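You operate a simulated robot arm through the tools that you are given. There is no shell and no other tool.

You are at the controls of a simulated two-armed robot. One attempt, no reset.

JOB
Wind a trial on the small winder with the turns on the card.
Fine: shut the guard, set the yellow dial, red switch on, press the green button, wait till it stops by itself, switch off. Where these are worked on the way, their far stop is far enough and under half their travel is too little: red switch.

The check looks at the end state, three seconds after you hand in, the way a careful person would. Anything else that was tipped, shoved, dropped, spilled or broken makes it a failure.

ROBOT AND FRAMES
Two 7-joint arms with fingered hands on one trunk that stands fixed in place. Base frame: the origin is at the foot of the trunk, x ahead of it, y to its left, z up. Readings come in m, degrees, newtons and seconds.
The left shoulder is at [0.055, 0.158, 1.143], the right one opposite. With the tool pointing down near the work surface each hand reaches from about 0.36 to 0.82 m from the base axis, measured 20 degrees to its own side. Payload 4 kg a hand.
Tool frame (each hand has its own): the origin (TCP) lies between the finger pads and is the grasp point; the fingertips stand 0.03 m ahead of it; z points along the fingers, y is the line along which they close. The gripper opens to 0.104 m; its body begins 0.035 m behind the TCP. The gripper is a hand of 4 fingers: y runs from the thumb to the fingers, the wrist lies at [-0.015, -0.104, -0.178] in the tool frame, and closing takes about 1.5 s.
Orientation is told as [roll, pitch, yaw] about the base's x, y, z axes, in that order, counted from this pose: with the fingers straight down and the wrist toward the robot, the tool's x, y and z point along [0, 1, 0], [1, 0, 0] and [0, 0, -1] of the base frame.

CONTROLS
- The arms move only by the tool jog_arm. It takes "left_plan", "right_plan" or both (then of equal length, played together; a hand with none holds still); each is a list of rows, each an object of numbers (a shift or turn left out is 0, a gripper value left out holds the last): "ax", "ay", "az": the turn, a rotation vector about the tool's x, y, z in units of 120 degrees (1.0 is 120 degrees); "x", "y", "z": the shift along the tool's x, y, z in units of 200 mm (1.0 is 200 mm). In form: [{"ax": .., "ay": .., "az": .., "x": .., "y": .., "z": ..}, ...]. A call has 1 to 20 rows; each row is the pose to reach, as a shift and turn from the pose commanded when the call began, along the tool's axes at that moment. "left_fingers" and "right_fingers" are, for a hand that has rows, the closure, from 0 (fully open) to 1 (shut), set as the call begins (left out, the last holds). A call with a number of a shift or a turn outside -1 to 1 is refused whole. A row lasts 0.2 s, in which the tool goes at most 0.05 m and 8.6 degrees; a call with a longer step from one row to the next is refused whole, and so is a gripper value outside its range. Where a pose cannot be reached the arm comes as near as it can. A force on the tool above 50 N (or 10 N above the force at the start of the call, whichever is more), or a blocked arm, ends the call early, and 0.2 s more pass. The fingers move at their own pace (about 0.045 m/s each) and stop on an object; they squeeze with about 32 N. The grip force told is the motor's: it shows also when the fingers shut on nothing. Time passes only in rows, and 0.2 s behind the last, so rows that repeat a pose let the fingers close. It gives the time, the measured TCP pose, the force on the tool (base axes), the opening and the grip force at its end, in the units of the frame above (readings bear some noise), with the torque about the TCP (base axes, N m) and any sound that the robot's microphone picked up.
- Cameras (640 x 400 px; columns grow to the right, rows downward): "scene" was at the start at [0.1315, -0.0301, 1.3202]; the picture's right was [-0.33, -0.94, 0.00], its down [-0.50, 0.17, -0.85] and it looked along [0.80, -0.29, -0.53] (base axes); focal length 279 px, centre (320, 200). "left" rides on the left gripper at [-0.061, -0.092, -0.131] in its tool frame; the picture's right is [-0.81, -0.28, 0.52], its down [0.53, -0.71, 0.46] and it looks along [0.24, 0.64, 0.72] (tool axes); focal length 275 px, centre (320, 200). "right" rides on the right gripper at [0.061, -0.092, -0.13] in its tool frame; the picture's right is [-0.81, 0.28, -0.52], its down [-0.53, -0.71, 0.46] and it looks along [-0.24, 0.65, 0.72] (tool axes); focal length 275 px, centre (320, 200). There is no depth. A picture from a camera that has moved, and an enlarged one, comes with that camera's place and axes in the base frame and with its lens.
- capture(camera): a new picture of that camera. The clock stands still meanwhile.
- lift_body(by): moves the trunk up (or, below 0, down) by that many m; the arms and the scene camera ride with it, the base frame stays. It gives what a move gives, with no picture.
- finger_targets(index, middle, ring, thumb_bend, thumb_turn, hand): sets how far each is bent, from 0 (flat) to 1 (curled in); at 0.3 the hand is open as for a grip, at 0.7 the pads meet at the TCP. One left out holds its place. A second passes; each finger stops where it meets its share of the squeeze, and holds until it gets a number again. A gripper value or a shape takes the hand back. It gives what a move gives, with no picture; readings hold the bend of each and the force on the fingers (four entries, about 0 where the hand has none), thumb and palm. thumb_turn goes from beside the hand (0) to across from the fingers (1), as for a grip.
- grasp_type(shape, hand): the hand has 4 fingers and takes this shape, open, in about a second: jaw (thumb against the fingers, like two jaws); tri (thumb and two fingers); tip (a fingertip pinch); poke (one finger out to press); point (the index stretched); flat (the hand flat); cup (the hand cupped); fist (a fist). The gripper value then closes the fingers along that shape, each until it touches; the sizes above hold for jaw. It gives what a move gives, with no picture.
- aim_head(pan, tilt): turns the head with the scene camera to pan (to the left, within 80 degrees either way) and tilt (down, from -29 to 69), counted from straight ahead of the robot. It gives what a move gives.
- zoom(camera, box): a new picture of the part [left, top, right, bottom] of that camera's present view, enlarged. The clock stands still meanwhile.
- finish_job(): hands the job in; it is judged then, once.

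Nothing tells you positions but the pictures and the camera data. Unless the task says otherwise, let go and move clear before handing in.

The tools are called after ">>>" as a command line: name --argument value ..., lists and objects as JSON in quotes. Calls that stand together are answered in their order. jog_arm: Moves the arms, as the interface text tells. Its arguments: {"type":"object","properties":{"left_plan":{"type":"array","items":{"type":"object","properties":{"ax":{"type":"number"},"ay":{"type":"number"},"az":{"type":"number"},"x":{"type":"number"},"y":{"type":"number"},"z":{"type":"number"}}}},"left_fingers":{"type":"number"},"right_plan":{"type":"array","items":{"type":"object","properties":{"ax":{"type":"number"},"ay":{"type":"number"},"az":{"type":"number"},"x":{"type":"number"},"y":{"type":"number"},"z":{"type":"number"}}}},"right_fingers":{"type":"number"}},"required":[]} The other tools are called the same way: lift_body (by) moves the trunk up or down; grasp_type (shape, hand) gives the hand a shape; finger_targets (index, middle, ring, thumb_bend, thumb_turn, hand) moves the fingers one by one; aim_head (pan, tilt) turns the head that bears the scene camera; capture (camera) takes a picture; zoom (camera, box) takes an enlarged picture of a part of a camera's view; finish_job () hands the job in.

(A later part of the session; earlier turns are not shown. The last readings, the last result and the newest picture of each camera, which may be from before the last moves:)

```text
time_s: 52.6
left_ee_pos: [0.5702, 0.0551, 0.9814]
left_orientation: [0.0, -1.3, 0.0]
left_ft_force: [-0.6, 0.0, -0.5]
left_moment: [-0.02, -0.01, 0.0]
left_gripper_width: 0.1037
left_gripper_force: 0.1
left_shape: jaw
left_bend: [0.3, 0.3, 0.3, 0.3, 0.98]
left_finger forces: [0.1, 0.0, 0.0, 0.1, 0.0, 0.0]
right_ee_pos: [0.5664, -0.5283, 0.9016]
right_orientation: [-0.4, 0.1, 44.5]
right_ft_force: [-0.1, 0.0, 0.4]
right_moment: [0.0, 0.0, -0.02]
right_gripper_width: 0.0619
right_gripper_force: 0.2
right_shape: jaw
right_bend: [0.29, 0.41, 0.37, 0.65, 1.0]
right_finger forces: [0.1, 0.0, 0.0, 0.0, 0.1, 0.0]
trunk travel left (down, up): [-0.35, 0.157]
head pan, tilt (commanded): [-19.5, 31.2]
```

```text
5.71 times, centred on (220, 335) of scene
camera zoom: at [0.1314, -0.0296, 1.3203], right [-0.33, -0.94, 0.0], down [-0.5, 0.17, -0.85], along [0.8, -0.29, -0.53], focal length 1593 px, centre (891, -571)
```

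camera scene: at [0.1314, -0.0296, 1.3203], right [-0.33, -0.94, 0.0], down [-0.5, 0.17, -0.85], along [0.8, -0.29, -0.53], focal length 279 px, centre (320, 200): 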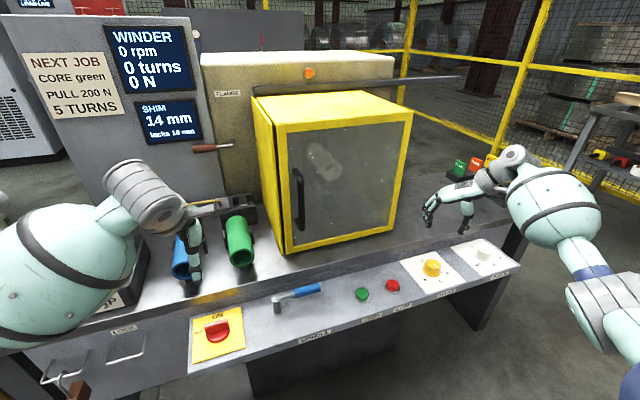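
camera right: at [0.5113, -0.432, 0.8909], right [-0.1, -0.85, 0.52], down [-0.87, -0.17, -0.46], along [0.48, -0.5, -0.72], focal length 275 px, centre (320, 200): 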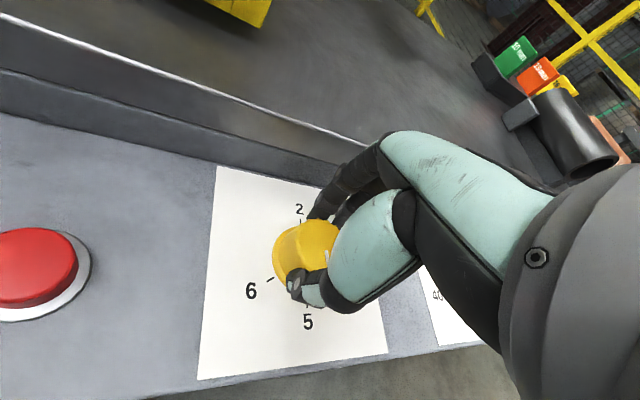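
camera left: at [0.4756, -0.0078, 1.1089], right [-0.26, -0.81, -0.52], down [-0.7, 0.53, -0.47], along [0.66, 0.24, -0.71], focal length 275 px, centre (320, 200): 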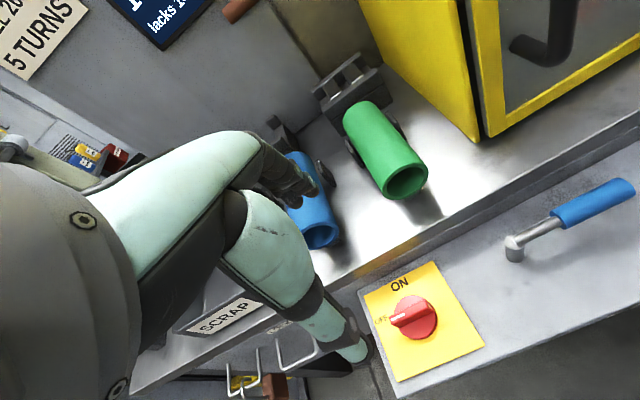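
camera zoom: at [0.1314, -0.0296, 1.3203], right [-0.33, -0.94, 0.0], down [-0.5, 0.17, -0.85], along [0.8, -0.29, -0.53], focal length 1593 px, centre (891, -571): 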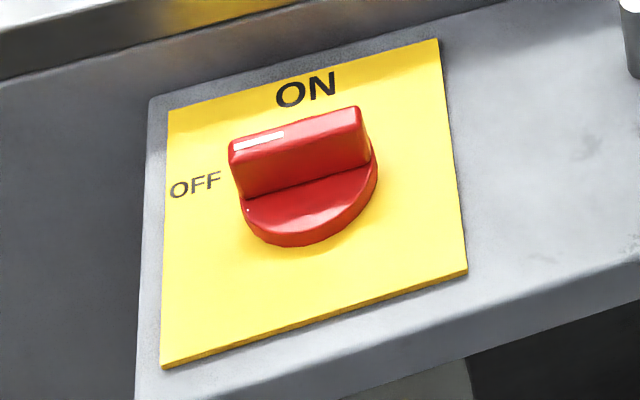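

The switch bar lies along y, centred at about (0.573, 0.057), top z≈0.753, pointing at OFF. I'll pre-close the left hand and descend over it.

>>> jog_arm --left_plan '[{"x": 0.01, "z": 0.18}, {"x": 0.01, "z": 0.36}, {"x": 0.01, "z": 0.54}, {"x": 0.01, "z": 0.72}, {"x": 0.01, "z": 0.86}, {"x": 0.01, "z": 0.86}]' --left_fingers 0.5

>>> capture --camera "left"

>>> zoom --camera "scene" --box '[160, 250, 300, 370]'

```text
time_s: 54.0
left_ee_pos: [0.5748, 0.0577, 0.8091]
left_orientation: [-0.1, -1.3, 0.0]
left_ft_force: [-0.1, -0.4, 0.4]
left_moment: [0.0, -0.01, 0.02]
left_gripper_width: 0.0523
left_gripper_force: 0.0
left_shape: jaw
left_bend: [0.74, 0.44, 0.41, 0.69, 1.0]
left_finger forces: [0.1, 0.1, 0.0, 0.1, 0.1, 0.0]
right_ee_pos: [0.5691, -0.5281, 0.9014]
right_orientation: [-0.3, 0.1, 44.5]
right_ft_force: [0.1, -0.2, 0.8]
right_moment: [0.0, 0.0, 0.01]
right_gripper_width: 0.0622
right_gripper_force: 0.1
right_shape: jaw
right_bend: [0.29, 0.41, 0.37, 0.65, 1.0]
right_finger forces: [0.0, 0.0, 0.1, 0.0, 0.0, 0.0]
trunk travel left (down, up): [-0.35, 0.157]
head pan, tilt (commanded): [-19.5, 31.2]
```

```text
taken
camera left: at [0.4807, -0.0045, 0.9374], right [-0.26, -0.81, -0.52], down [-0.7, 0.53, -0.47], along [0.66, 0.24, -0.71], focal length 275 px, centre (320, 200)
```

left: 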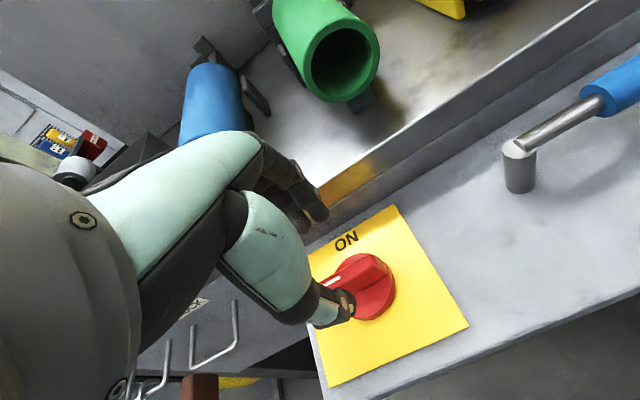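

```text
3.33 times, centred on (230, 310) of scene
camera zoom: at [0.1318, -0.03, 1.3202], right [-0.33, -0.94, 0.0], down [-0.5, 0.17, -0.85], along [0.8, -0.29, -0.53], focal length 929 px, centre (620, -167)
```

zoom: 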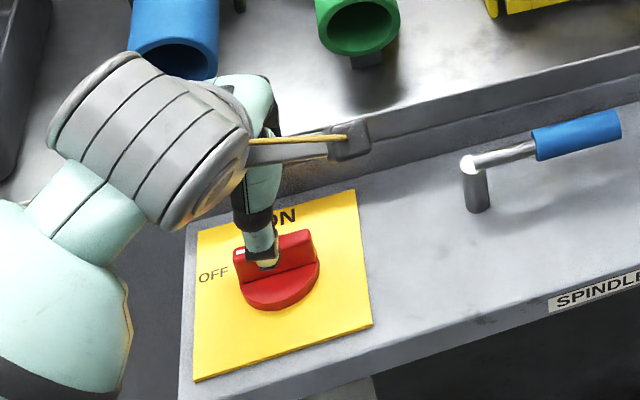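

>>> zoom --camera "left" --box '[240, 130, 420, 340]'

```text
1.90 times, centred on (330, 235) of left
camera zoom: at [0.4807, -0.0045, 0.9374], right [-0.26, -0.81, -0.52], down [-0.7, 0.53, -0.47], along [0.66, 0.24, -0.71], focal length 524 px, centre (301, 133)
```

zoom: 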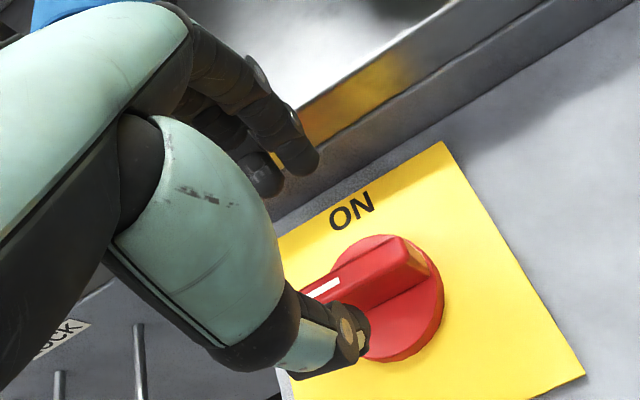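

The index finger curls oddly at 0.5 closure. I'll go back to 0.4, which behaved well on the other hand, and look.

>>> jog_arm --left_plan '[{"z": 0}, {"z": 0}, {"z": 0}]' --left_fingers 0.4

>>> zoom --camera "left" --box '[240, 130, 420, 340]'

```text
time_s: 54.8
left_ee_pos: [0.5742, 0.057, 0.8097]
left_orientation: [0.0, -1.2, 0.1]
left_ft_force: [-0.1, 0.6, -0.9]
left_moment: [-0.01, 0.04, -0.01]
left_gripper_width: 0.0618
left_gripper_force: 0.0
left_shape: jaw
left_bend: [0.29, 0.41, 0.37, 0.65, 1.0]
left_finger forces: [0.1, 0.0, 0.1, 0.0, 0.0, 0.1]
right_ee_pos: [0.5672, -0.5286, 0.9014]
right_orientation: [-0.2, 0.1, 44.5]
right_ft_force: [0.3, 0.1, -0.6]
right_moment: [0.01, 0.04, 0.0]
right_gripper_width: 0.0622
right_gripper_force: 0.0
right_shape: jaw
right_bend: [0.29, 0.41, 0.37, 0.65, 1.0]
right_finger forces: [0.0, 0.0, 0.0, 0.1, 0.1, 0.0]
trunk travel left (down, up): [-0.35, 0.157]
head pan, tilt (commanded): [-19.5, 31.2]
```

```text
1.90 times, centred on (330, 235) of left
camera zoom: at [0.4807, -0.0048, 0.9379], right [-0.26, -0.81, -0.52], down [-0.7, 0.53, -0.47], along [0.66, 0.24, -0.71], focal length 524 px, centre (301, 133)
```

zoom: 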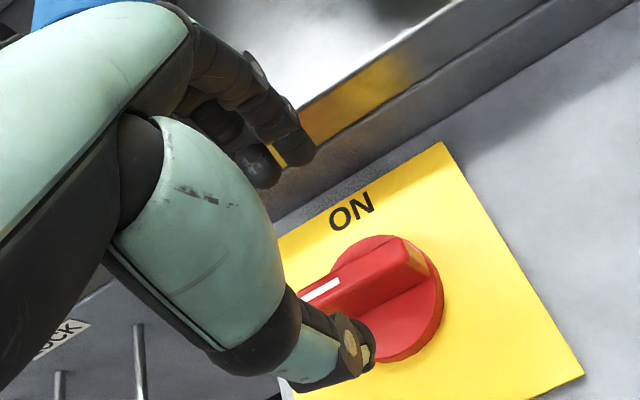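

The thumb and fingers straddle the bar. The bar sits about 7 mm nearer the robot than the hand axis, so I'll shift slightly, descend 37 mm and close.

>>> jog_arm --left_plan '[{"y": -0.035, "z": 0.0}, {"y": -0.035, "z": 0.06}, {"y": -0.035, "z": 0.12}, {"y": -0.035, "z": 0.19}, {"y": -0.035, "z": 0.19}]'

>>> capture --camera "left"

>>> zoom --camera "scene" --box '[180, 290, 270, 360]'

```text
time_s: 56.0
left_ee_pos: [0.5683, 0.0568, 0.7697]
left_orientation: [0.1, -1.3, 0.1]
left_ft_force: [-0.5, -0.4, -0.3]
left_moment: [0.01, 0.0, 0.01]
left_gripper_width: 0.0621
left_gripper_force: 0.0
left_shape: jaw
left_bend: [0.29, 0.41, 0.37, 0.65, 1.0]
left_finger forces: [0.1, 0.0, 0.0, 0.0, 0.0, 0.0]
right_ee_pos: [0.5682, -0.5283, 0.9021]
right_orientation: [-0.3, 0.1, 44.6]
right_ft_force: [-0.7, -0.3, 0.8]
right_moment: [0.01, 0.0, 0.01]
right_gripper_width: 0.0621
right_gripper_force: 0.1
right_shape: jaw
right_bend: [0.29, 0.41, 0.37, 0.65, 1.0]
right_finger forces: [0.0, 0.1, 0.1, 0.0, 0.1, 0.1]
trunk travel left (down, up): [-0.35, 0.157]
head pan, tilt (commanded): [-19.5, 31.2]
```

```text
taken
camera left: at [0.4748, -0.0051, 0.8993], right [-0.26, -0.81, -0.52], down [-0.7, 0.53, -0.47], along [0.66, 0.24, -0.71], focal length 275 px, centre (320, 200)
```

left: 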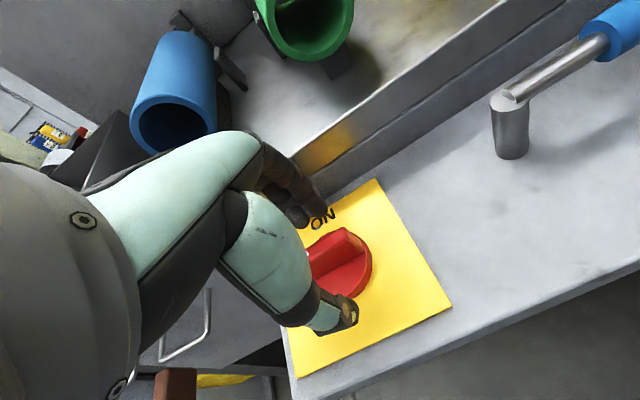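

```text
5.71 times, centred on (225, 325) of scene
camera zoom: at [0.1319, -0.0301, 1.3202], right [-0.33, -0.94, 0.0], down [-0.5, 0.17, -0.85], along [0.8, -0.29, -0.53], focal length 1593 px, centre (863, -514)
```

zoom: 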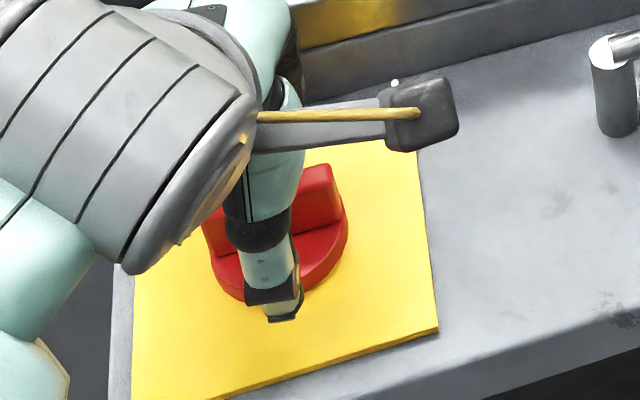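

No contact yet and well positioned. I'll close on the bar.

>>> jog_arm --left_plan '[{"z": 0}, {"z": 0}, {"z": 0}, {"z": 0}, {"z": 0}, {"z": 0}]' --left_fingers 1.0

>>> capture --camera "left"

>>> zoom --camera "scene" --box '[180, 290, 270, 360]'

```text
time_s: 57.4
left_ee_pos: [0.5683, 0.0585, 0.7721]
left_orientation: [0.1, -1.3, 0.1]
left_ft_force: [0.3, 0.4, -1.2]
left_moment: [-0.03, -0.01, -0.13]
left_gripper_width: 0.007
left_gripper_force: 32.1
left_shape: jaw
left_bend: [0.72, 0.65, 0.65, 0.73, 1.0]
left_finger forces: [16.3, 8.6, 3.9, 0.0, 28.3, 0.0]
right_ee_pos: [0.5674, -0.5289, 0.9014]
right_orientation: [-0.1, 0.0, 44.5]
right_ft_force: [-0.4, 0.2, 0.6]
right_moment: [0.0, 0.02, -0.02]
right_gripper_width: 0.0617
right_gripper_force: 0.0
right_shape: jaw
right_bend: [0.29, 0.41, 0.37, 0.65, 1.0]
right_finger forces: [0.0, 0.0, 0.0, 0.1, 0.1, 0.0]
trunk travel left (down, up): [-0.35, 0.157]
head pan, tilt (commanded): [-19.5, 31.2]
```

```text
taken
camera left: at [0.4748, -0.005, 0.8992], right [-0.26, -0.81, -0.52], down [-0.7, 0.53, -0.47], along [0.66, 0.24, -0.71], focal length 275 px, centre (320, 200)
```

left: 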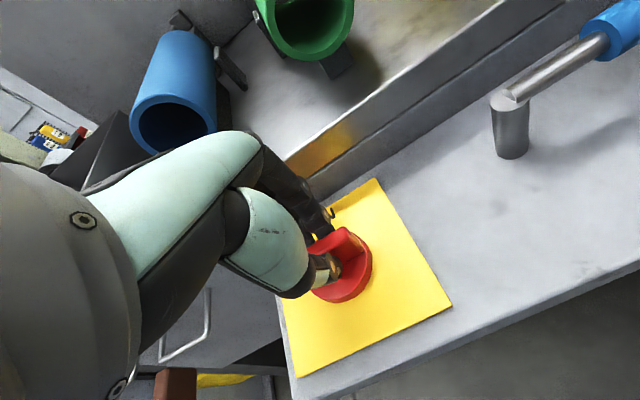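

```text
5.71 times, centred on (225, 325) of scene
camera zoom: at [0.132, -0.0301, 1.3202], right [-0.33, -0.94, 0.0], down [-0.5, 0.17, -0.85], along [0.8, -0.29, -0.53], focal length 1593 px, centre (863, -514)
```

zoom: 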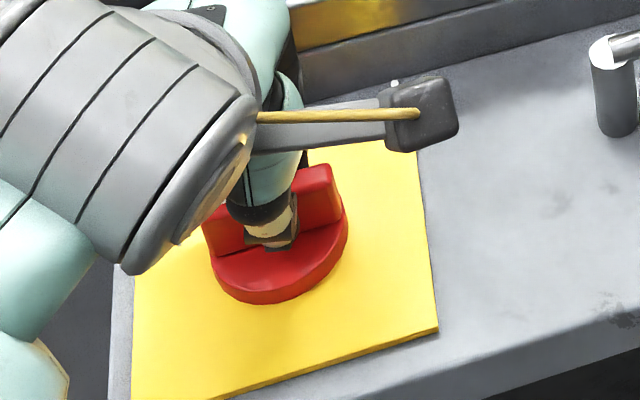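

The bar is gripped by all fingers. I'll turn clockwise in two stages towards ON.

>>> jog_arm --left_plan '[{"az": 0.0625}, {"az": 0.125}, {"az": 0.1875}, {"az": 0.25}, {"az": 0.3125}, {"az": 0.375}]'

>>> zoom --camera "scene" --box '[160, 260, 288, 360]'

```text
time_s: 58.8
left_ee_pos: [0.5699, 0.0595, 0.7702]
left_orientation: [0.9, -0.9, -45.0]
left_ft_force: [1.4, 8.3, -1.7]
left_moment: [0.15, 0.0, 0.04]
left_gripper_width: 0.0064
left_gripper_force: 32.3
left_shape: jaw
left_bend: [0.71, 0.71, 0.7, 0.73, 1.0]
left_finger forces: [20.4, 5.5, 1.6, 0.0, 30.3, 0.0]
right_ee_pos: [0.5682, -0.5276, 0.9016]
right_orientation: [-0.3, 0.2, 44.5]
right_ft_force: [-0.4, -0.3, 0.5]
right_moment: [-0.03, -0.01, 0.03]
right_gripper_width: 0.062
right_gripper_force: 0.1
right_shape: jaw
right_bend: [0.29, 0.41, 0.37, 0.65, 1.0]
right_finger forces: [0.0, 0.0, 0.0, 0.1, 0.1, 0.0]
trunk travel left (down, up): [-0.35, 0.157]
head pan, tilt (commanded): [-19.5, 31.2]
```

```text
4.00 times, centred on (224, 310) of scene
camera zoom: at [0.1322, -0.0291, 1.3202], right [-0.33, -0.94, 0.01], down [-0.5, 0.17, -0.85], along [0.8, -0.29, -0.53], focal length 1115 px, centre (704, -240)
```

zoom: 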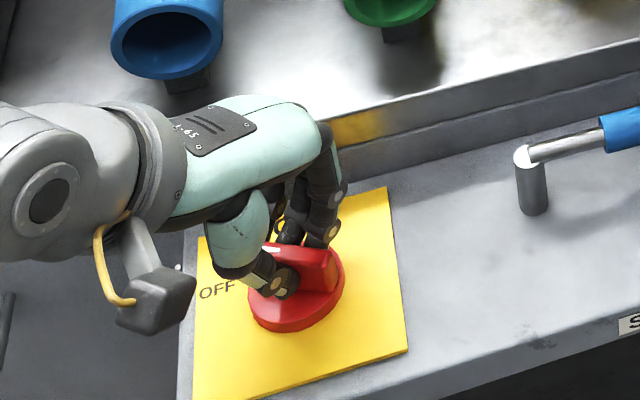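

The bar is following. I'll continue the other 45°, plus a little extra to reach the stop.

>>> jog_arm --left_plan '[{"az": 0.0625}, {"az": 0.125}, {"az": 0.1875}, {"az": 0.25}, {"az": 0.3125}, {"az": 0.375}]'

>>> zoom --camera "scene" --box '[160, 260, 288, 360]'

>>> capture --camera "left"

```text
time_s: 60.2
left_ee_pos: [0.5701, 0.0581, 0.771]
left_orientation: [1.3, 0.1, -90.2]
left_ft_force: [-1.2, 11.4, -1.5]
left_moment: [0.22, 0.05, 0.06]
left_gripper_width: 0.0062
left_gripper_force: 32.6
left_shape: jaw
left_bend: [0.71, 0.71, 0.7, 0.73, 1.0]
left_finger forces: [17.9, 4.0, 0.2, 0.0, 33.3, 0.0]
right_ee_pos: [0.5683, -0.5288, 0.902]
right_orientation: [-0.3, 0.3, 44.6]
right_ft_force: [0.3, 0.4, 0.0]
right_moment: [0.02, -0.01, -0.04]
right_gripper_width: 0.062
right_gripper_force: 0.1
right_shape: jaw
right_bend: [0.29, 0.41, 0.37, 0.65, 1.0]
right_finger forces: [0.0, 0.0, 0.0, 0.0, 0.0, 0.0]
trunk travel left (down, up): [-0.35, 0.157]
head pan, tilt (commanded): [-19.5, 31.2]
```

```text
4.00 times, centred on (224, 310) of scene
camera zoom: at [0.1321, -0.0288, 1.3202], right [-0.33, -0.94, 0.01], down [-0.5, 0.17, -0.85], along [0.8, -0.29, -0.53], focal length 1115 px, centre (704, -240)
```

zoom: 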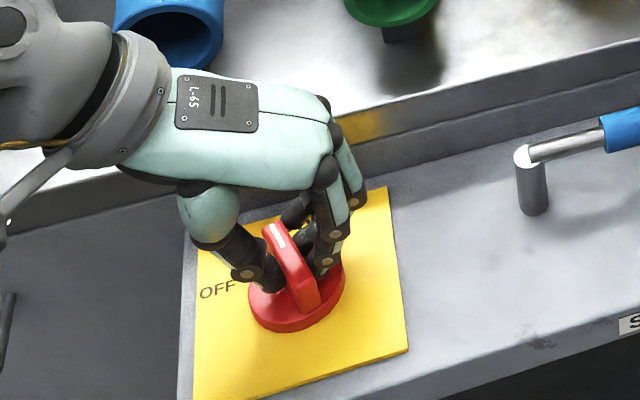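

```text
taken
camera left: at [0.5059, 0.1493, 0.9002], right [-0.8, 0.28, -0.54], down [0.54, 0.71, -0.44], along [0.26, -0.65, -0.72], focal length 275 px, centre (320, 200)
```

left: 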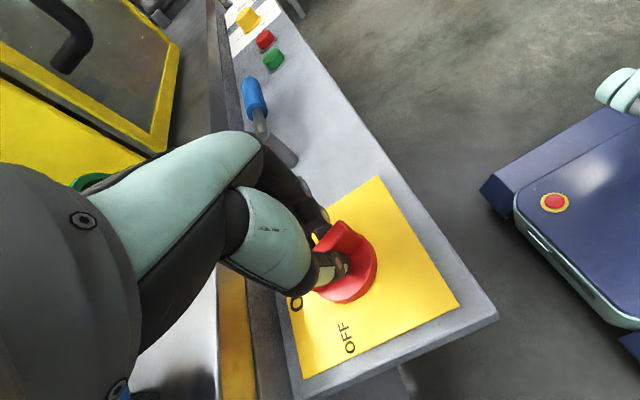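

The bar now points to ON. I'll turn a few degrees more to make sure it's at its stop.

>>> jog_arm --left_plan '[{"az": 0.04}, {"az": 0.08}, {"az": 0.08}]'

>>> zoom --camera "scene" --box '[190, 290, 254, 340]'

>>> zoom --camera "scene" --box '[0, 0, 220, 160]'

```text
time_s: 61.0
left_ee_pos: [0.568, 0.0578, 0.7712]
left_orientation: [1.2, 0.2, -99.6]
left_ft_force: [1.3, 13.1, -1.9]
left_moment: [0.26, 0.04, 0.0]
left_gripper_width: 0.0063
left_gripper_force: 31.9
left_shape: jaw
left_bend: [0.71, 0.71, 0.7, 0.73, 1.0]
left_finger forces: [17.2, 4.4, 0.5, 0.1, 33.6, 0.0]
right_ee_pos: [0.5674, -0.5283, 0.9018]
right_orientation: [-0.2, 0.2, 44.6]
right_ft_force: [0.2, 1.4, 0.8]
right_moment: [-0.01, -0.01, -0.02]
right_gripper_width: 0.0622
right_gripper_force: 0.0
right_shape: jaw
right_bend: [0.29, 0.41, 0.37, 0.65, 1.0]
right_finger forces: [0.1, 0.0, 0.0, 0.1, 0.1, 0.1]
trunk travel left (down, up): [-0.35, 0.157]
head pan, tilt (commanded): [-19.5, 31.2]
```

```text
8.00 times, centred on (222, 315) of scene
camera zoom: at [0.1322, -0.0285, 1.3202], right [-0.33, -0.94, 0.01], down [-0.5, 0.17, -0.85], along [0.8, -0.29, -0.53], focal length 2230 px, centre (1104, -720)
```

zoom: 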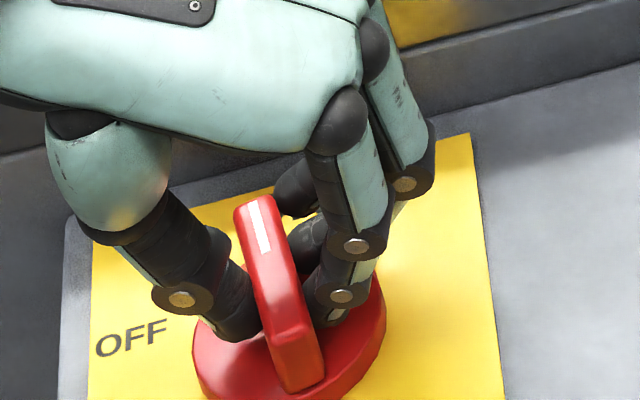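

```text
2.50 times, centred on (110, 80) of scene
camera zoom: at [0.1322, -0.0285, 1.3202], right [-0.33, -0.94, 0.01], down [-0.5, 0.17, -0.85], along [0.8, -0.29, -0.53], focal length 697 px, centre (845, 500)
```

zoom: 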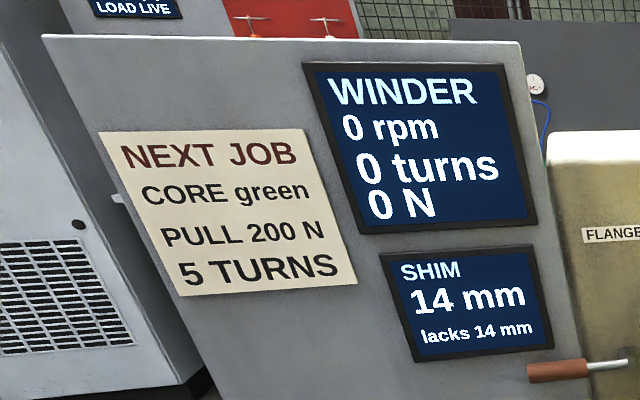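

The bar looks about 10° short of straight ahead while the hand has gone 99°. I'll ease back, release, lift a little, and check its true angle.

>>> jog_arm --left_plan '[{"z": 0}, {"z": 0}, {"z": 0}, {"z": 0}, {"z": 0}]' --left_fingers 0.4

>>> jog_arm --left_plan '[{"z": -0.15}, {"z": -0.3}, {"z": -0.45}, {"z": -0.6}, {"z": -0.6}]'

>>> zoom --camera "scene" --box '[180, 290, 260, 360]'

>>> capture --camera "left"

```text
time_s: 62.2
left_ee_pos: [0.5689, 0.0585, 0.7711]
left_orientation: [1.2, 0.2, -99.6]
left_ft_force: [0.4, -0.1, -0.3]
left_moment: [0.01, -0.01, 0.01]
left_gripper_width: 0.0621
left_gripper_force: 0.2
left_shape: jaw
left_bend: [0.29, 0.41, 0.37, 0.65, 1.0]
left_finger forces: [0.1, 0.1, 0.0, 0.1, 0.0, 0.0]
right_ee_pos: [0.5668, -0.5288, 0.9014]
right_orientation: [-0.2, 0.2, 44.5]
right_ft_force: [-0.1, -0.3, 0.2]
right_moment: [-0.01, -0.01, 0.01]
right_gripper_width: 0.062
right_gripper_force: 0.0
right_shape: jaw
right_bend: [0.29, 0.41, 0.37, 0.65, 1.0]
right_finger forces: [0.1, 0.0, 0.0, 0.0, 0.0, 0.0]
trunk travel left (down, up): [-0.35, 0.157]
head pan, tilt (commanded): [-19.5, 31.2]
```

```text
time_s: 63.4
left_ee_pos: [0.5658, 0.0597, 0.8935]
left_orientation: [1.2, 0.2, -99.5]
left_ft_force: [-0.2, 1.5, -0.2]
left_moment: [0.0, 0.02, 0.01]
left_gripper_width: 0.062
left_gripper_force: 0.2
left_shape: jaw
left_bend: [0.29, 0.41, 0.37, 0.65, 1.0]
left_finger forces: [0.0, 0.0, 0.0, 0.1, 0.0, 0.1]
right_ee_pos: [0.5682, -0.5297, 0.9014]
right_orientation: [-0.2, 0.3, 44.5]
right_ft_force: [0.4, 0.7, -0.1]
right_moment: [0.0, 0.01, 0.04]
right_gripper_width: 0.062
right_gripper_force: 0.1
right_shape: jaw
right_bend: [0.29, 0.41, 0.37, 0.65, 1.0]
right_finger forces: [0.0, 0.0, 0.1, 0.1, 0.0, 0.1]
trunk travel left (down, up): [-0.35, 0.157]
head pan, tilt (commanded): [-19.5, 31.2]
```

```text
5.71 times, centred on (220, 325) of scene
camera zoom: at [0.1321, -0.03, 1.3202], right [-0.33, -0.94, 0.0], down [-0.5, 0.17, -0.85], along [0.8, -0.29, -0.53], focal length 1593 px, centre (891, -514)
```

zoom: 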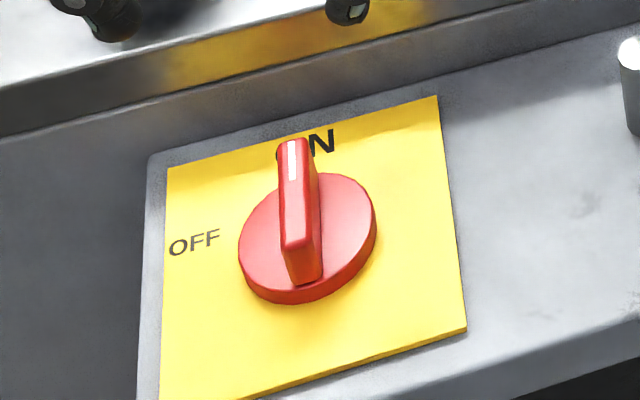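

```text
taken
camera left: at [0.5184, 0.1586, 1.0219], right [-0.74, 0.41, -0.53], down [0.65, 0.62, -0.44], along [0.15, -0.68, -0.72], focal length 275 px, centre (320, 200)
```

left: 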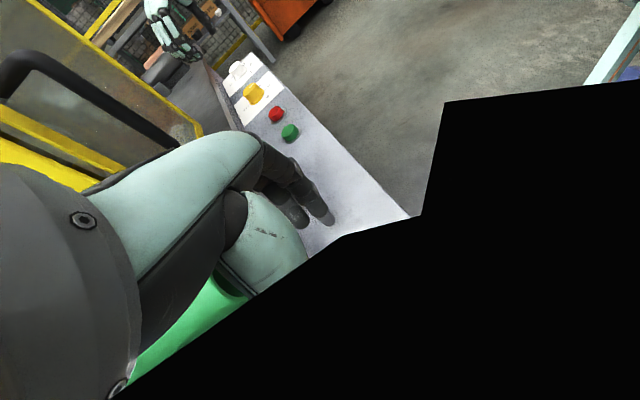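

The switch bar now points straight at ON (within 2°). Next is the green button: I'll give the right hand the poke shape and bring it over the button with yaw 0.

>>> grasp_type --hand "right" --shape "poke"

>>> jog_arm --right_plan '[{"az": 0.0618, "x": 0.146, "y": 0.1178}, {"az": 0.1236, "x": 0.2919, "y": 0.2356}, {"az": 0.1854, "x": 0.4379, "y": 0.3534}, {"az": 0.2472, "x": 0.5838, "y": 0.4711}, {"az": 0.309, "x": 0.7298, "y": 0.5889}, {"az": 0.3708, "x": 0.8757, "y": 0.7067}, {"az": 0.3708, "x": 0.8757, "y": 0.7067}]'

>>> capture --camera "right"

>>> capture --camera "scene"

```text
time_s: 64.3
left_ee_pos: [0.5659, 0.0583, 0.8917]
left_orientation: [1.2, 0.3, -99.5]
left_ft_force: [-0.6, 0.0, -0.3]
left_moment: [0.0, 0.01, 0.0]
left_gripper_width: 0.0619
left_gripper_force: 0.0
left_shape: jaw
left_bend: [0.29, 0.41, 0.37, 0.65, 1.0]
left_finger forces: [0.1, 0.0, 0.0, 0.0, 0.0, 0.0]
right_ee_pos: [0.5682, -0.5286, 0.9016]
right_orientation: [-0.2, 0.0, 44.5]
right_ft_force: [0.2, -0.6, -0.2]
right_moment: [0.0, -0.05, -0.01]
right_gripper_width: 0.0001
right_gripper_force: 0.0
right_shape: poke
right_bend: [0.7, 0.7, 0.99, 1.0, 1.0]
right_finger forces: [0.1, 0.0, 0.1, 0.1, 0.0, 0.0]
trunk travel left (down, up): [-0.35, 0.157]
head pan, tilt (commanded): [-19.5, 31.2]
```

```text
time_s: 65.9
left_ee_pos: [0.5658, 0.058, 0.892]
left_orientation: [1.3, 0.3, -99.5]
left_ft_force: [-0.4, 0.5, 0.0]
left_moment: [0.04, -0.02, 0.0]
left_gripper_width: 0.0622
left_gripper_force: 0.0
left_shape: jaw
left_bend: [0.29, 0.41, 0.37, 0.65, 1.0]
left_finger forces: [0.0, 0.0, 0.1, 0.0, 0.0, 0.0]
right_ee_pos: [0.5437, -0.303, 0.9029]
right_orientation: [-0.2, -0.1, -0.1]
right_ft_force: [-0.2, -0.1, -0.3]
right_moment: [0.0, -0.01, 0.0]
right_gripper_width: 0.0
right_gripper_force: 0.2
right_shape: poke
right_bend: [0.7, 0.7, 0.99, 1.0, 1.0]
right_finger forces: [0.1, 0.0, 0.1, 0.1, 0.1, 0.0]
trunk travel left (down, up): [-0.35, 0.157]
head pan, tilt (commanded): [-19.5, 31.2]
```

```text
taken
camera right: at [0.4522, -0.2408, 1.0326], right [0.27, -0.81, 0.52], down [-0.71, -0.53, -0.46], along [0.65, -0.25, -0.72], focal length 275 px, centre (320, 200)
```

right: 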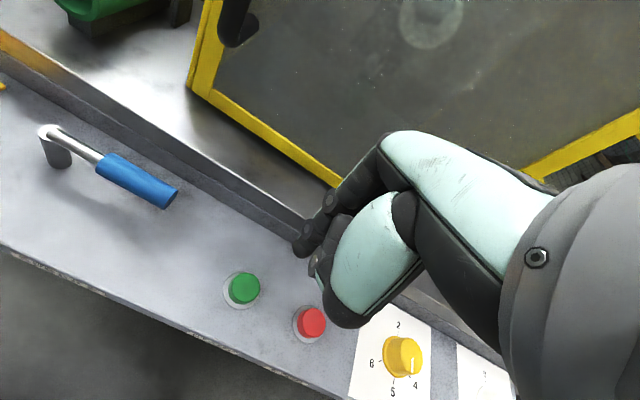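

```text
taken
camera scene: at [0.1315, -0.0309, 1.3202], right [-0.33, -0.94, 0.0], down [-0.5, 0.17, -0.85], along [0.8, -0.28, -0.53], focal length 279 px, centre (320, 200)
```

scene: 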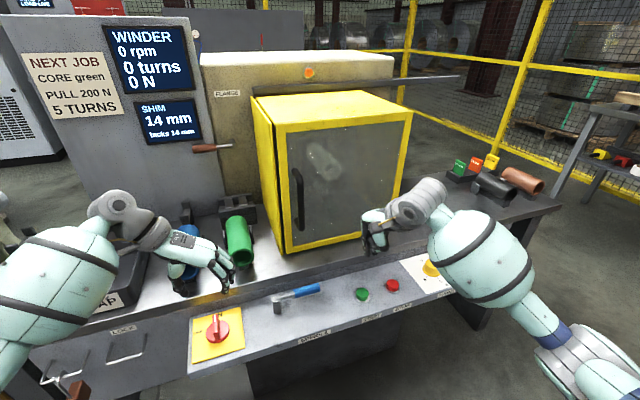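

I need to check the dial pointer, which looked different in this view, before pressing anything.

>>> zoom --camera "right" --box '[340, 300, 468, 400]'

>>> zoom --camera "right" --box '[200, 220, 360, 345]'

>>> zoom --camera "scene" --box '[340, 190, 468, 310]'

```text
4.00 times, centred on (404, 350) of right
camera zoom: at [0.4522, -0.2408, 1.0326], right [0.27, -0.81, 0.52], down [-0.71, -0.53, -0.46], along [0.65, -0.25, -0.72], focal length 1101 px, centre (-16, -400)
```

zoom: 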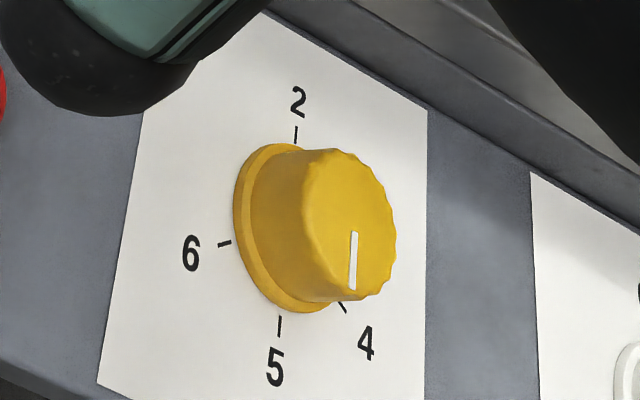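

```text
3.20 times, centred on (280, 282) of right
camera zoom: at [0.4522, -0.2408, 1.0326], right [0.27, -0.81, 0.52], down [-0.71, -0.53, -0.46], along [0.65, -0.25, -0.72], focal length 881 px, centre (448, -64)
```

zoom: 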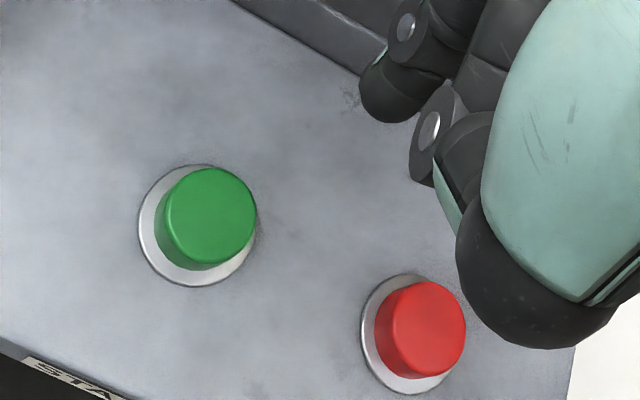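

```text
3.33 times, centred on (404, 250) of scene
camera zoom: at [0.1315, -0.0309, 1.3202], right [-0.33, -0.94, 0.0], down [-0.5, 0.17, -0.85], along [0.8, -0.28, -0.53], focal length 929 px, centre (40, 33)
```

zoom: 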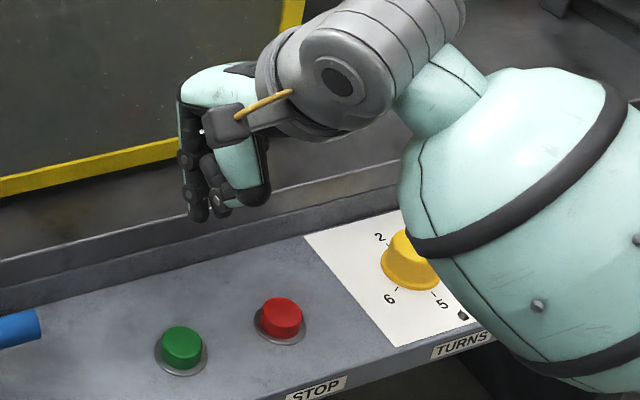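

The pointer is parallel to the 2→5 line, so the dial is still on 5. The poke fingertip is on the tool axis and the green button is a few mm ahead of it, so I'll descend to just above the button.

>>> jog_arm --right_plan '[{"y": 0.03, "z": 0.12}, {"y": 0.03, "z": 0.24}, {"y": 0.03, "z": 0.36}, {"y": 0.03, "z": 0.48}, {"y": 0.03, "z": 0.575}, {"y": 0.03, "z": 0.575}]'

>>> capture --camera "right"

>>> zoom --camera "scene" --box '[330, 240, 426, 310]'

```text
time_s: 67.3
left_ee_pos: [0.565, 0.0577, 0.8917]
left_orientation: [1.2, 0.3, -99.5]
left_ft_force: [-0.4, 0.2, -0.2]
left_moment: [0.01, 0.01, -0.01]
left_gripper_width: 0.0617
left_gripper_force: 0.1
left_shape: jaw
left_bend: [0.29, 0.41, 0.37, 0.65, 1.0]
left_finger forces: [0.0, 0.1, 0.0, 0.1, 0.0, 0.0]
right_ee_pos: [0.5513, -0.3048, 0.7867]
right_orientation: [-0.3, -0.1, 0.0]
right_ft_force: [0.2, -1.5, 0.1]
right_moment: [0.0, 0.0, 0.0]
right_gripper_width: 0.0001
right_gripper_force: 0.0
right_shape: poke
right_bend: [0.7, 0.7, 0.99, 1.0, 1.0]
right_finger forces: [0.0, 0.0, 0.0, 0.1, 0.0, 0.0]
trunk travel left (down, up): [-0.35, 0.157]
head pan, tilt (commanded): [-19.5, 31.2]
```

```text
taken
camera right: at [0.4595, -0.2427, 0.9159], right [0.27, -0.81, 0.52], down [-0.71, -0.53, -0.45], along [0.65, -0.25, -0.72], focal length 275 px, centre (320, 200)
```

right: 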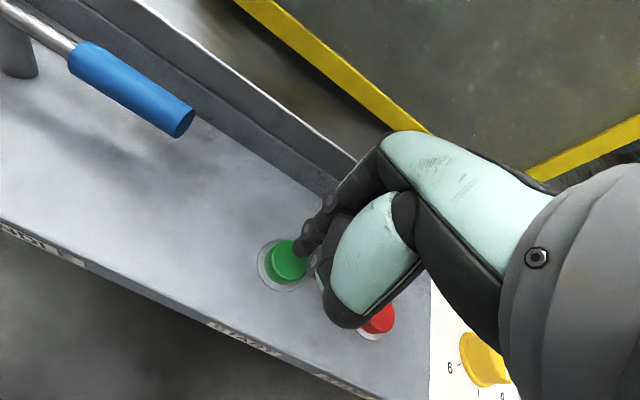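

```text
5.71 times, centred on (378, 275) of scene
camera zoom: at [0.1319, -0.0301, 1.3202], right [-0.33, -0.94, 0.0], down [-0.5, 0.17, -0.85], along [0.8, -0.29, -0.53], focal length 1593 px, centre (-11, -229)
```

zoom: 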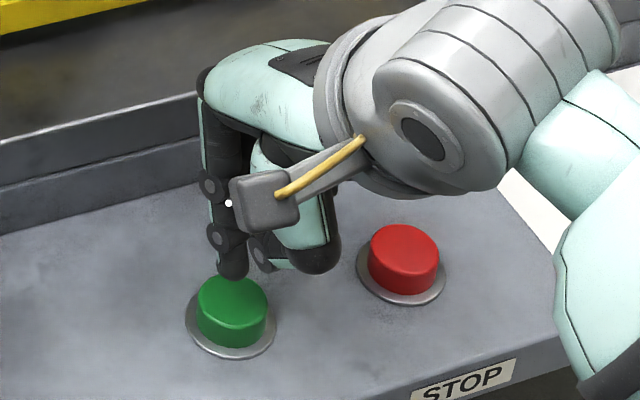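

>>> zoom --camera "right" --box '[250, 190, 378, 290]'

```text
4.00 times, centred on (314, 240) of right
camera zoom: at [0.4595, -0.2427, 0.9159], right [0.27, -0.81, 0.52], down [-0.71, -0.53, -0.45], along [0.65, -0.25, -0.72], focal length 1101 px, centre (344, 40)
```

zoom: 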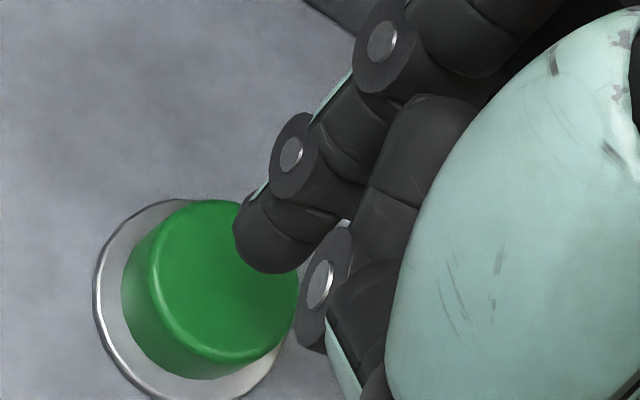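

The fingertip is lined up with the button centre. I'll press down in small steps while watching force and sound.

>>> jog_arm --right_plan '[{"z": 0.025}, {"z": 0.05}, {"z": 0.065}, {"z": 0.08}, {"z": 0.095}, {"z": 0.105}]'

>>> zoom --camera "scene" --box '[330, 240, 426, 310]'

>>> zoom --camera "scene" --box '[0, 0, 220, 160]'

```text
time_s: 68.7
left_ee_pos: [0.5661, 0.0594, 0.892]
left_orientation: [1.2, 0.1, -99.5]
left_ft_force: [-0.1, -0.5, -0.9]
left_moment: [-0.03, 0.0, -0.03]
left_gripper_width: 0.0622
left_gripper_force: 0.0
left_shape: jaw
left_bend: [0.29, 0.41, 0.37, 0.65, 1.0]
left_finger forces: [0.0, 0.0, 0.0, 0.1, 0.0, 0.0]
right_ee_pos: [0.5503, -0.3032, 0.7656]
right_orientation: [-0.1, -0.2, -0.1]
right_ft_force: [-0.4, -0.2, 1.4]
right_moment: [-0.04, 0.02, 0.01]
right_gripper_width: 0.0001
right_gripper_force: 0.0
right_shape: poke
right_bend: [0.7, 0.7, 0.99, 1.0, 1.0]
right_finger forces: [0.0, 1.2, 0.0, 0.0, 0.0, 0.0]
trunk travel left (down, up): [-0.35, 0.157]
head pan, tilt (commanded): [-19.5, 31.2]
```

```text
5.71 times, centred on (378, 275) of scene
camera zoom: at [0.1316, -0.03, 1.3203], right [-0.33, -0.94, 0.0], down [-0.5, 0.17, -0.85], along [0.8, -0.29, -0.53], focal length 1593 px, centre (-11, -229)
```

zoom: 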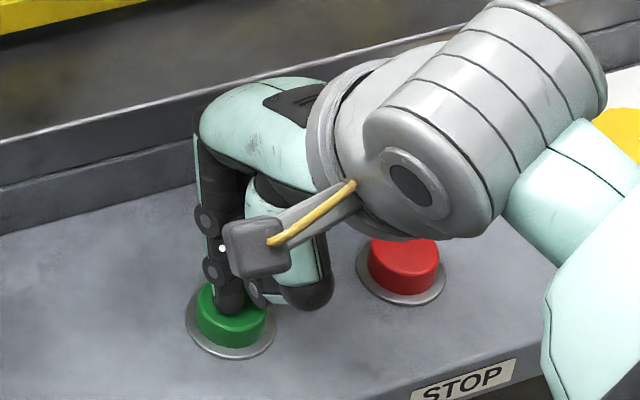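

```text
2.50 times, centred on (110, 80) of scene
camera zoom: at [0.1316, -0.03, 1.3203], right [-0.33, -0.94, 0.0], down [-0.5, 0.17, -0.85], along [0.8, -0.29, -0.53], focal length 697 px, centre (845, 500)
```

zoom: 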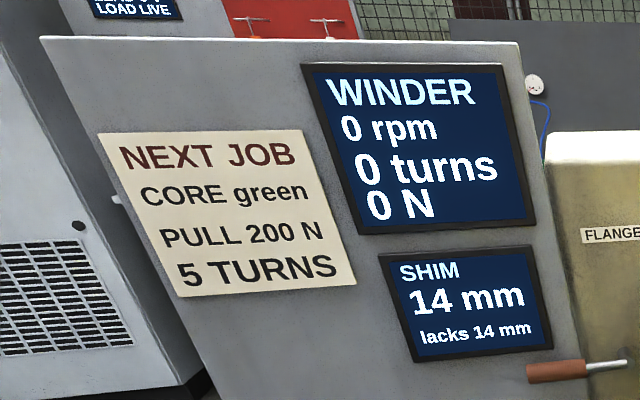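

Fingertip contact at 1.2 N. I'll press further in 2 mm steps.

>>> jog_arm --right_plan '[{"z": 0.01}, {"z": 0.02}, {"z": 0.03}, {"z": 0.04}, {"z": 0.04}]'

>>> zoom --camera "scene" --box '[0, 0, 220, 160]'

```text
time_s: 69.9
left_ee_pos: [0.5651, 0.0596, 0.8916]
left_orientation: [1.4, 0.2, -99.6]
left_ft_force: [-0.2, 0.5, 0.8]
left_moment: [0.0, 0.01, 0.03]
left_gripper_width: 0.0619
left_gripper_force: 0.0
left_shape: jaw
left_bend: [0.29, 0.41, 0.37, 0.65, 1.0]
left_finger forces: [0.0, 0.0, 0.0, 0.0, 0.0, 0.0]
right_ee_pos: [0.5499, -0.3043, 0.7587]
right_orientation: [-0.2, -0.4, 0.1]
right_ft_force: [1.2, -2.6, 8.6]
right_moment: [-0.16, -0.04, 0.01]
right_gripper_width: 0.0001
right_gripper_force: 0.0
right_shape: poke
right_bend: [0.7, 0.7, 0.99, 1.0, 1.0]
right_finger forces: [0.0, 8.4, 0.0, 0.0, 0.0, 0.0]
trunk travel left (down, up): [-0.35, 0.157]
head pan, tilt (commanded): [-19.5, 31.2]
heard: click
```

```text
2.50 times, centred on (110, 80) of scene
camera zoom: at [0.1311, -0.0298, 1.3203], right [-0.33, -0.94, 0.0], down [-0.5, 0.17, -0.85], along [0.8, -0.29, -0.53], focal length 697 px, centre (845, 500)
```

zoom: 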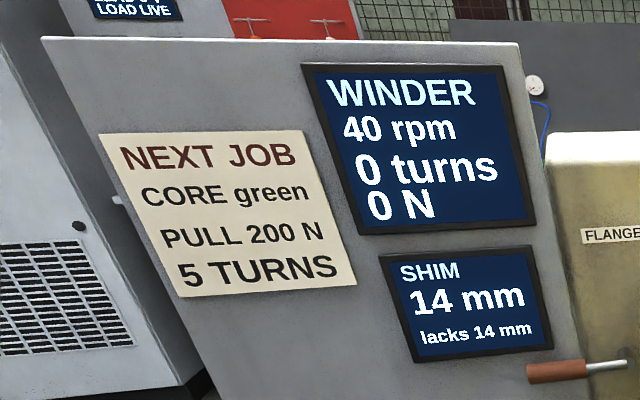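

A click, and the winder runs at 40 rpm. I'll lift off the button and wait for the 5 turns (about 7.5 s).

>>> jog_arm --right_plan '[{"z": -0.1}, {"z": -0.2}, {"z": -0.35}, {"z": -0.5}, {"z": -0.6}, {"z": -0.6}, {"z": -0.6}, {"z": -0.6}, {"z": -0.6}, {"z": -0.6}, {"z": -0.6}, {"z": -0.6}, {"z": -0.6}, {"z": -0.6}, {"z": -0.6}, {"z": -0.6}, {"z": -0.6}, {"z": -0.6}, {"z": -0.6}, {"z": -0.6}]'

>>> zoom --camera "scene" --box '[0, 0, 220, 160]'

```text
time_s: 74.1
left_ee_pos: [0.5665, 0.0588, 0.8927]
left_orientation: [1.1, 0.2, -99.6]
left_ft_force: [-1.0, -0.1, -0.4]
left_moment: [-0.02, -0.01, 0.02]
left_gripper_width: 0.0618
left_gripper_force: 0.0
left_shape: jaw
left_bend: [0.29, 0.41, 0.37, 0.65, 1.0]
left_finger forces: [0.1, 0.0, 0.1, 0.0, 0.0, 0.0]
right_ee_pos: [0.5495, -0.3026, 0.8759]
right_orientation: [-0.2, -0.2, -0.1]
right_ft_force: [0.6, -0.8, 0.1]
right_moment: [0.01, -0.01, 0.01]
right_gripper_width: 0.0002
right_gripper_force: 0.1
right_shape: poke
right_bend: [0.7, 0.7, 0.99, 1.0, 1.0]
right_finger forces: [0.0, 0.1, 0.0, 0.1, 0.0, 0.0]
trunk travel left (down, up): [-0.35, 0.157]
head pan, tilt (commanded): [-19.5, 31.2]
```

```text
2.50 times, centred on (110, 80) of scene
camera zoom: at [0.1319, -0.0301, 1.3202], right [-0.33, -0.94, 0.0], down [-0.5, 0.17, -0.85], along [0.8, -0.29, -0.53], focal length 697 px, centre (845, 500)
```

zoom: 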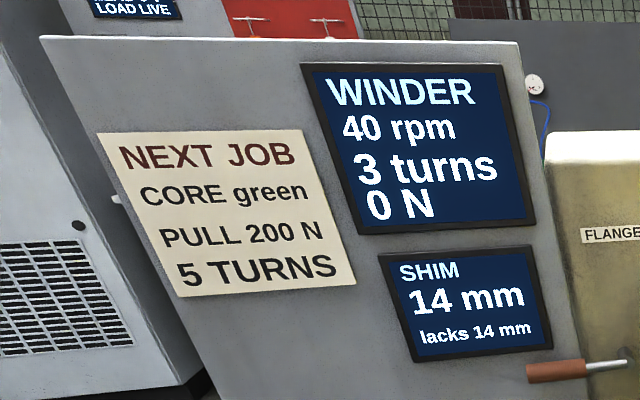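

It is winding: 3 turns so far. I'll hold still and wait a few more seconds.

>>> jog_arm --right_plan '[{"z": 0}, {"z": 0}, {"z": 0}, {"z": 0}, {"z": 0}, {"z": 0}, {"z": 0}, {"z": 0}, {"z": 0}, {"z": 0}, {"z": 0}, {"z": 0}, {"z": 0}, {"z": 0}, {"z": 0}, {"z": 0}, {"z": 0}, {"z": 0}, {"z": 0}, {"z": 0}]'

>>> zoom --camera "scene" --box '[0, 0, 220, 160]'

```text
time_s: 78.3
left_ee_pos: [0.5655, 0.0594, 0.8931]
left_orientation: [1.2, 0.2, -99.5]
left_ft_force: [-0.4, -0.3, -0.1]
left_moment: [-0.03, 0.0, 0.0]
left_gripper_width: 0.062
left_gripper_force: 0.1
left_shape: jaw
left_bend: [0.29, 0.41, 0.37, 0.65, 1.0]
left_finger forces: [0.0, 0.0, 0.1, 0.0, 0.1, 0.1]
right_ee_pos: [0.5492, -0.3029, 0.8749]
right_orientation: [-0.1, -0.1, 0.0]
right_ft_force: [0.2, 0.6, 0.1]
right_moment: [0.0, 0.01, 0.01]
right_gripper_width: 0.0
right_gripper_force: 0.0
right_shape: poke
right_bend: [0.7, 0.7, 0.99, 1.0, 1.0]
right_finger forces: [0.1, 0.1, 0.1, 0.0, 0.0, 0.0]
trunk travel left (down, up): [-0.35, 0.157]
head pan, tilt (commanded): [-19.5, 31.2]
```

```text
2.50 times, centred on (110, 80) of scene
camera zoom: at [0.1319, -0.0301, 1.3202], right [-0.33, -0.94, 0.0], down [-0.5, 0.17, -0.85], along [0.8, -0.29, -0.53], focal length 697 px, centre (845, 500)
```

zoom: 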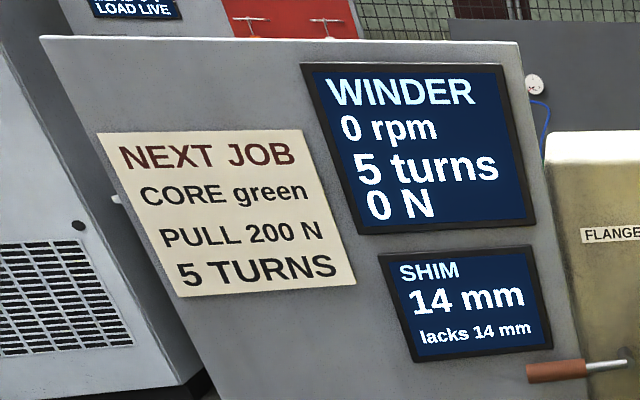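

The winder stopped by itself at 5 turns, 0 rpm. Now I'll switch off: the left hand goes back down over the bar, squared to it.

>>> jog_arm --left_plan '[{"az": -0.04, "z": 0.05}, {"az": -0.079, "z": 0.15}, {"az": -0.079, "z": 0.28}, {"az": -0.079, "z": 0.4}, {"az": -0.079, "z": 0.5}, {"az": -0.079, "z": 0.56}, {"az": -0.079, "z": 0.605}, {"az": -0.079, "z": 0.605}]'

>>> zoom --camera "scene" --box '[170, 270, 270, 360]'

>>> capture --camera "left"

```text
time_s: 80.1
left_ee_pos: [0.5698, 0.0569, 0.7712]
left_orientation: [1.4, 0.0, -90.1]
left_ft_force: [-0.8, 0.3, 0.8]
left_moment: [-0.01, -0.01, 0.02]
left_gripper_width: 0.062
left_gripper_force: 0.0
left_shape: jaw
left_bend: [0.29, 0.41, 0.37, 0.65, 1.0]
left_finger forces: [0.0, 0.0, 0.0, 0.0, 0.0, 0.1]
right_ee_pos: [0.5495, -0.3035, 0.8759]
right_orientation: [-0.1, -0.2, 0.0]
right_ft_force: [0.3, -0.2, 0.4]
right_moment: [-0.02, -0.02, 0.02]
right_gripper_width: 0.0001
right_gripper_force: 0.1
right_shape: poke
right_bend: [0.7, 0.7, 0.99, 1.0, 1.0]
right_finger forces: [0.0, 0.1, 0.1, 0.0, 0.1, 0.1]
trunk travel left (down, up): [-0.35, 0.157]
head pan, tilt (commanded): [-19.5, 31.2]
```

```text
4.44 times, centred on (220, 315) of scene
camera zoom: at [0.1318, -0.0301, 1.3202], right [-0.33, -0.94, 0.0], down [-0.5, 0.17, -0.85], along [0.8, -0.29, -0.53], focal length 1239 px, centre (764, -311)
```

zoom: 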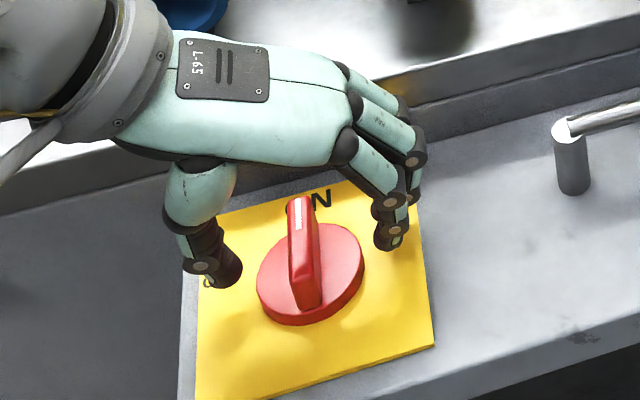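

```text
taken
camera left: at [0.5053, 0.1482, 0.9014], right [-0.8, 0.28, -0.53], down [0.54, 0.71, -0.44], along [0.26, -0.64, -0.72], focal length 275 px, centre (320, 200)
```

left: 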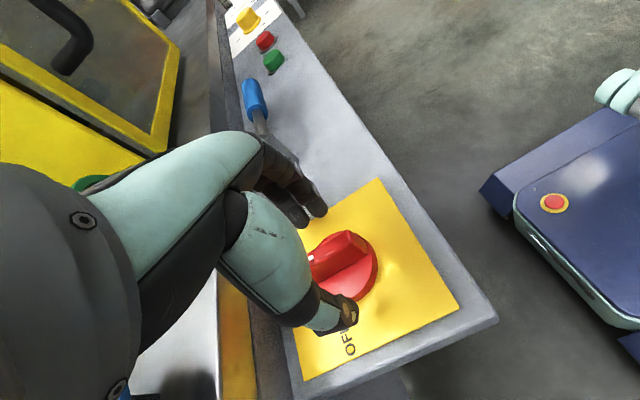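

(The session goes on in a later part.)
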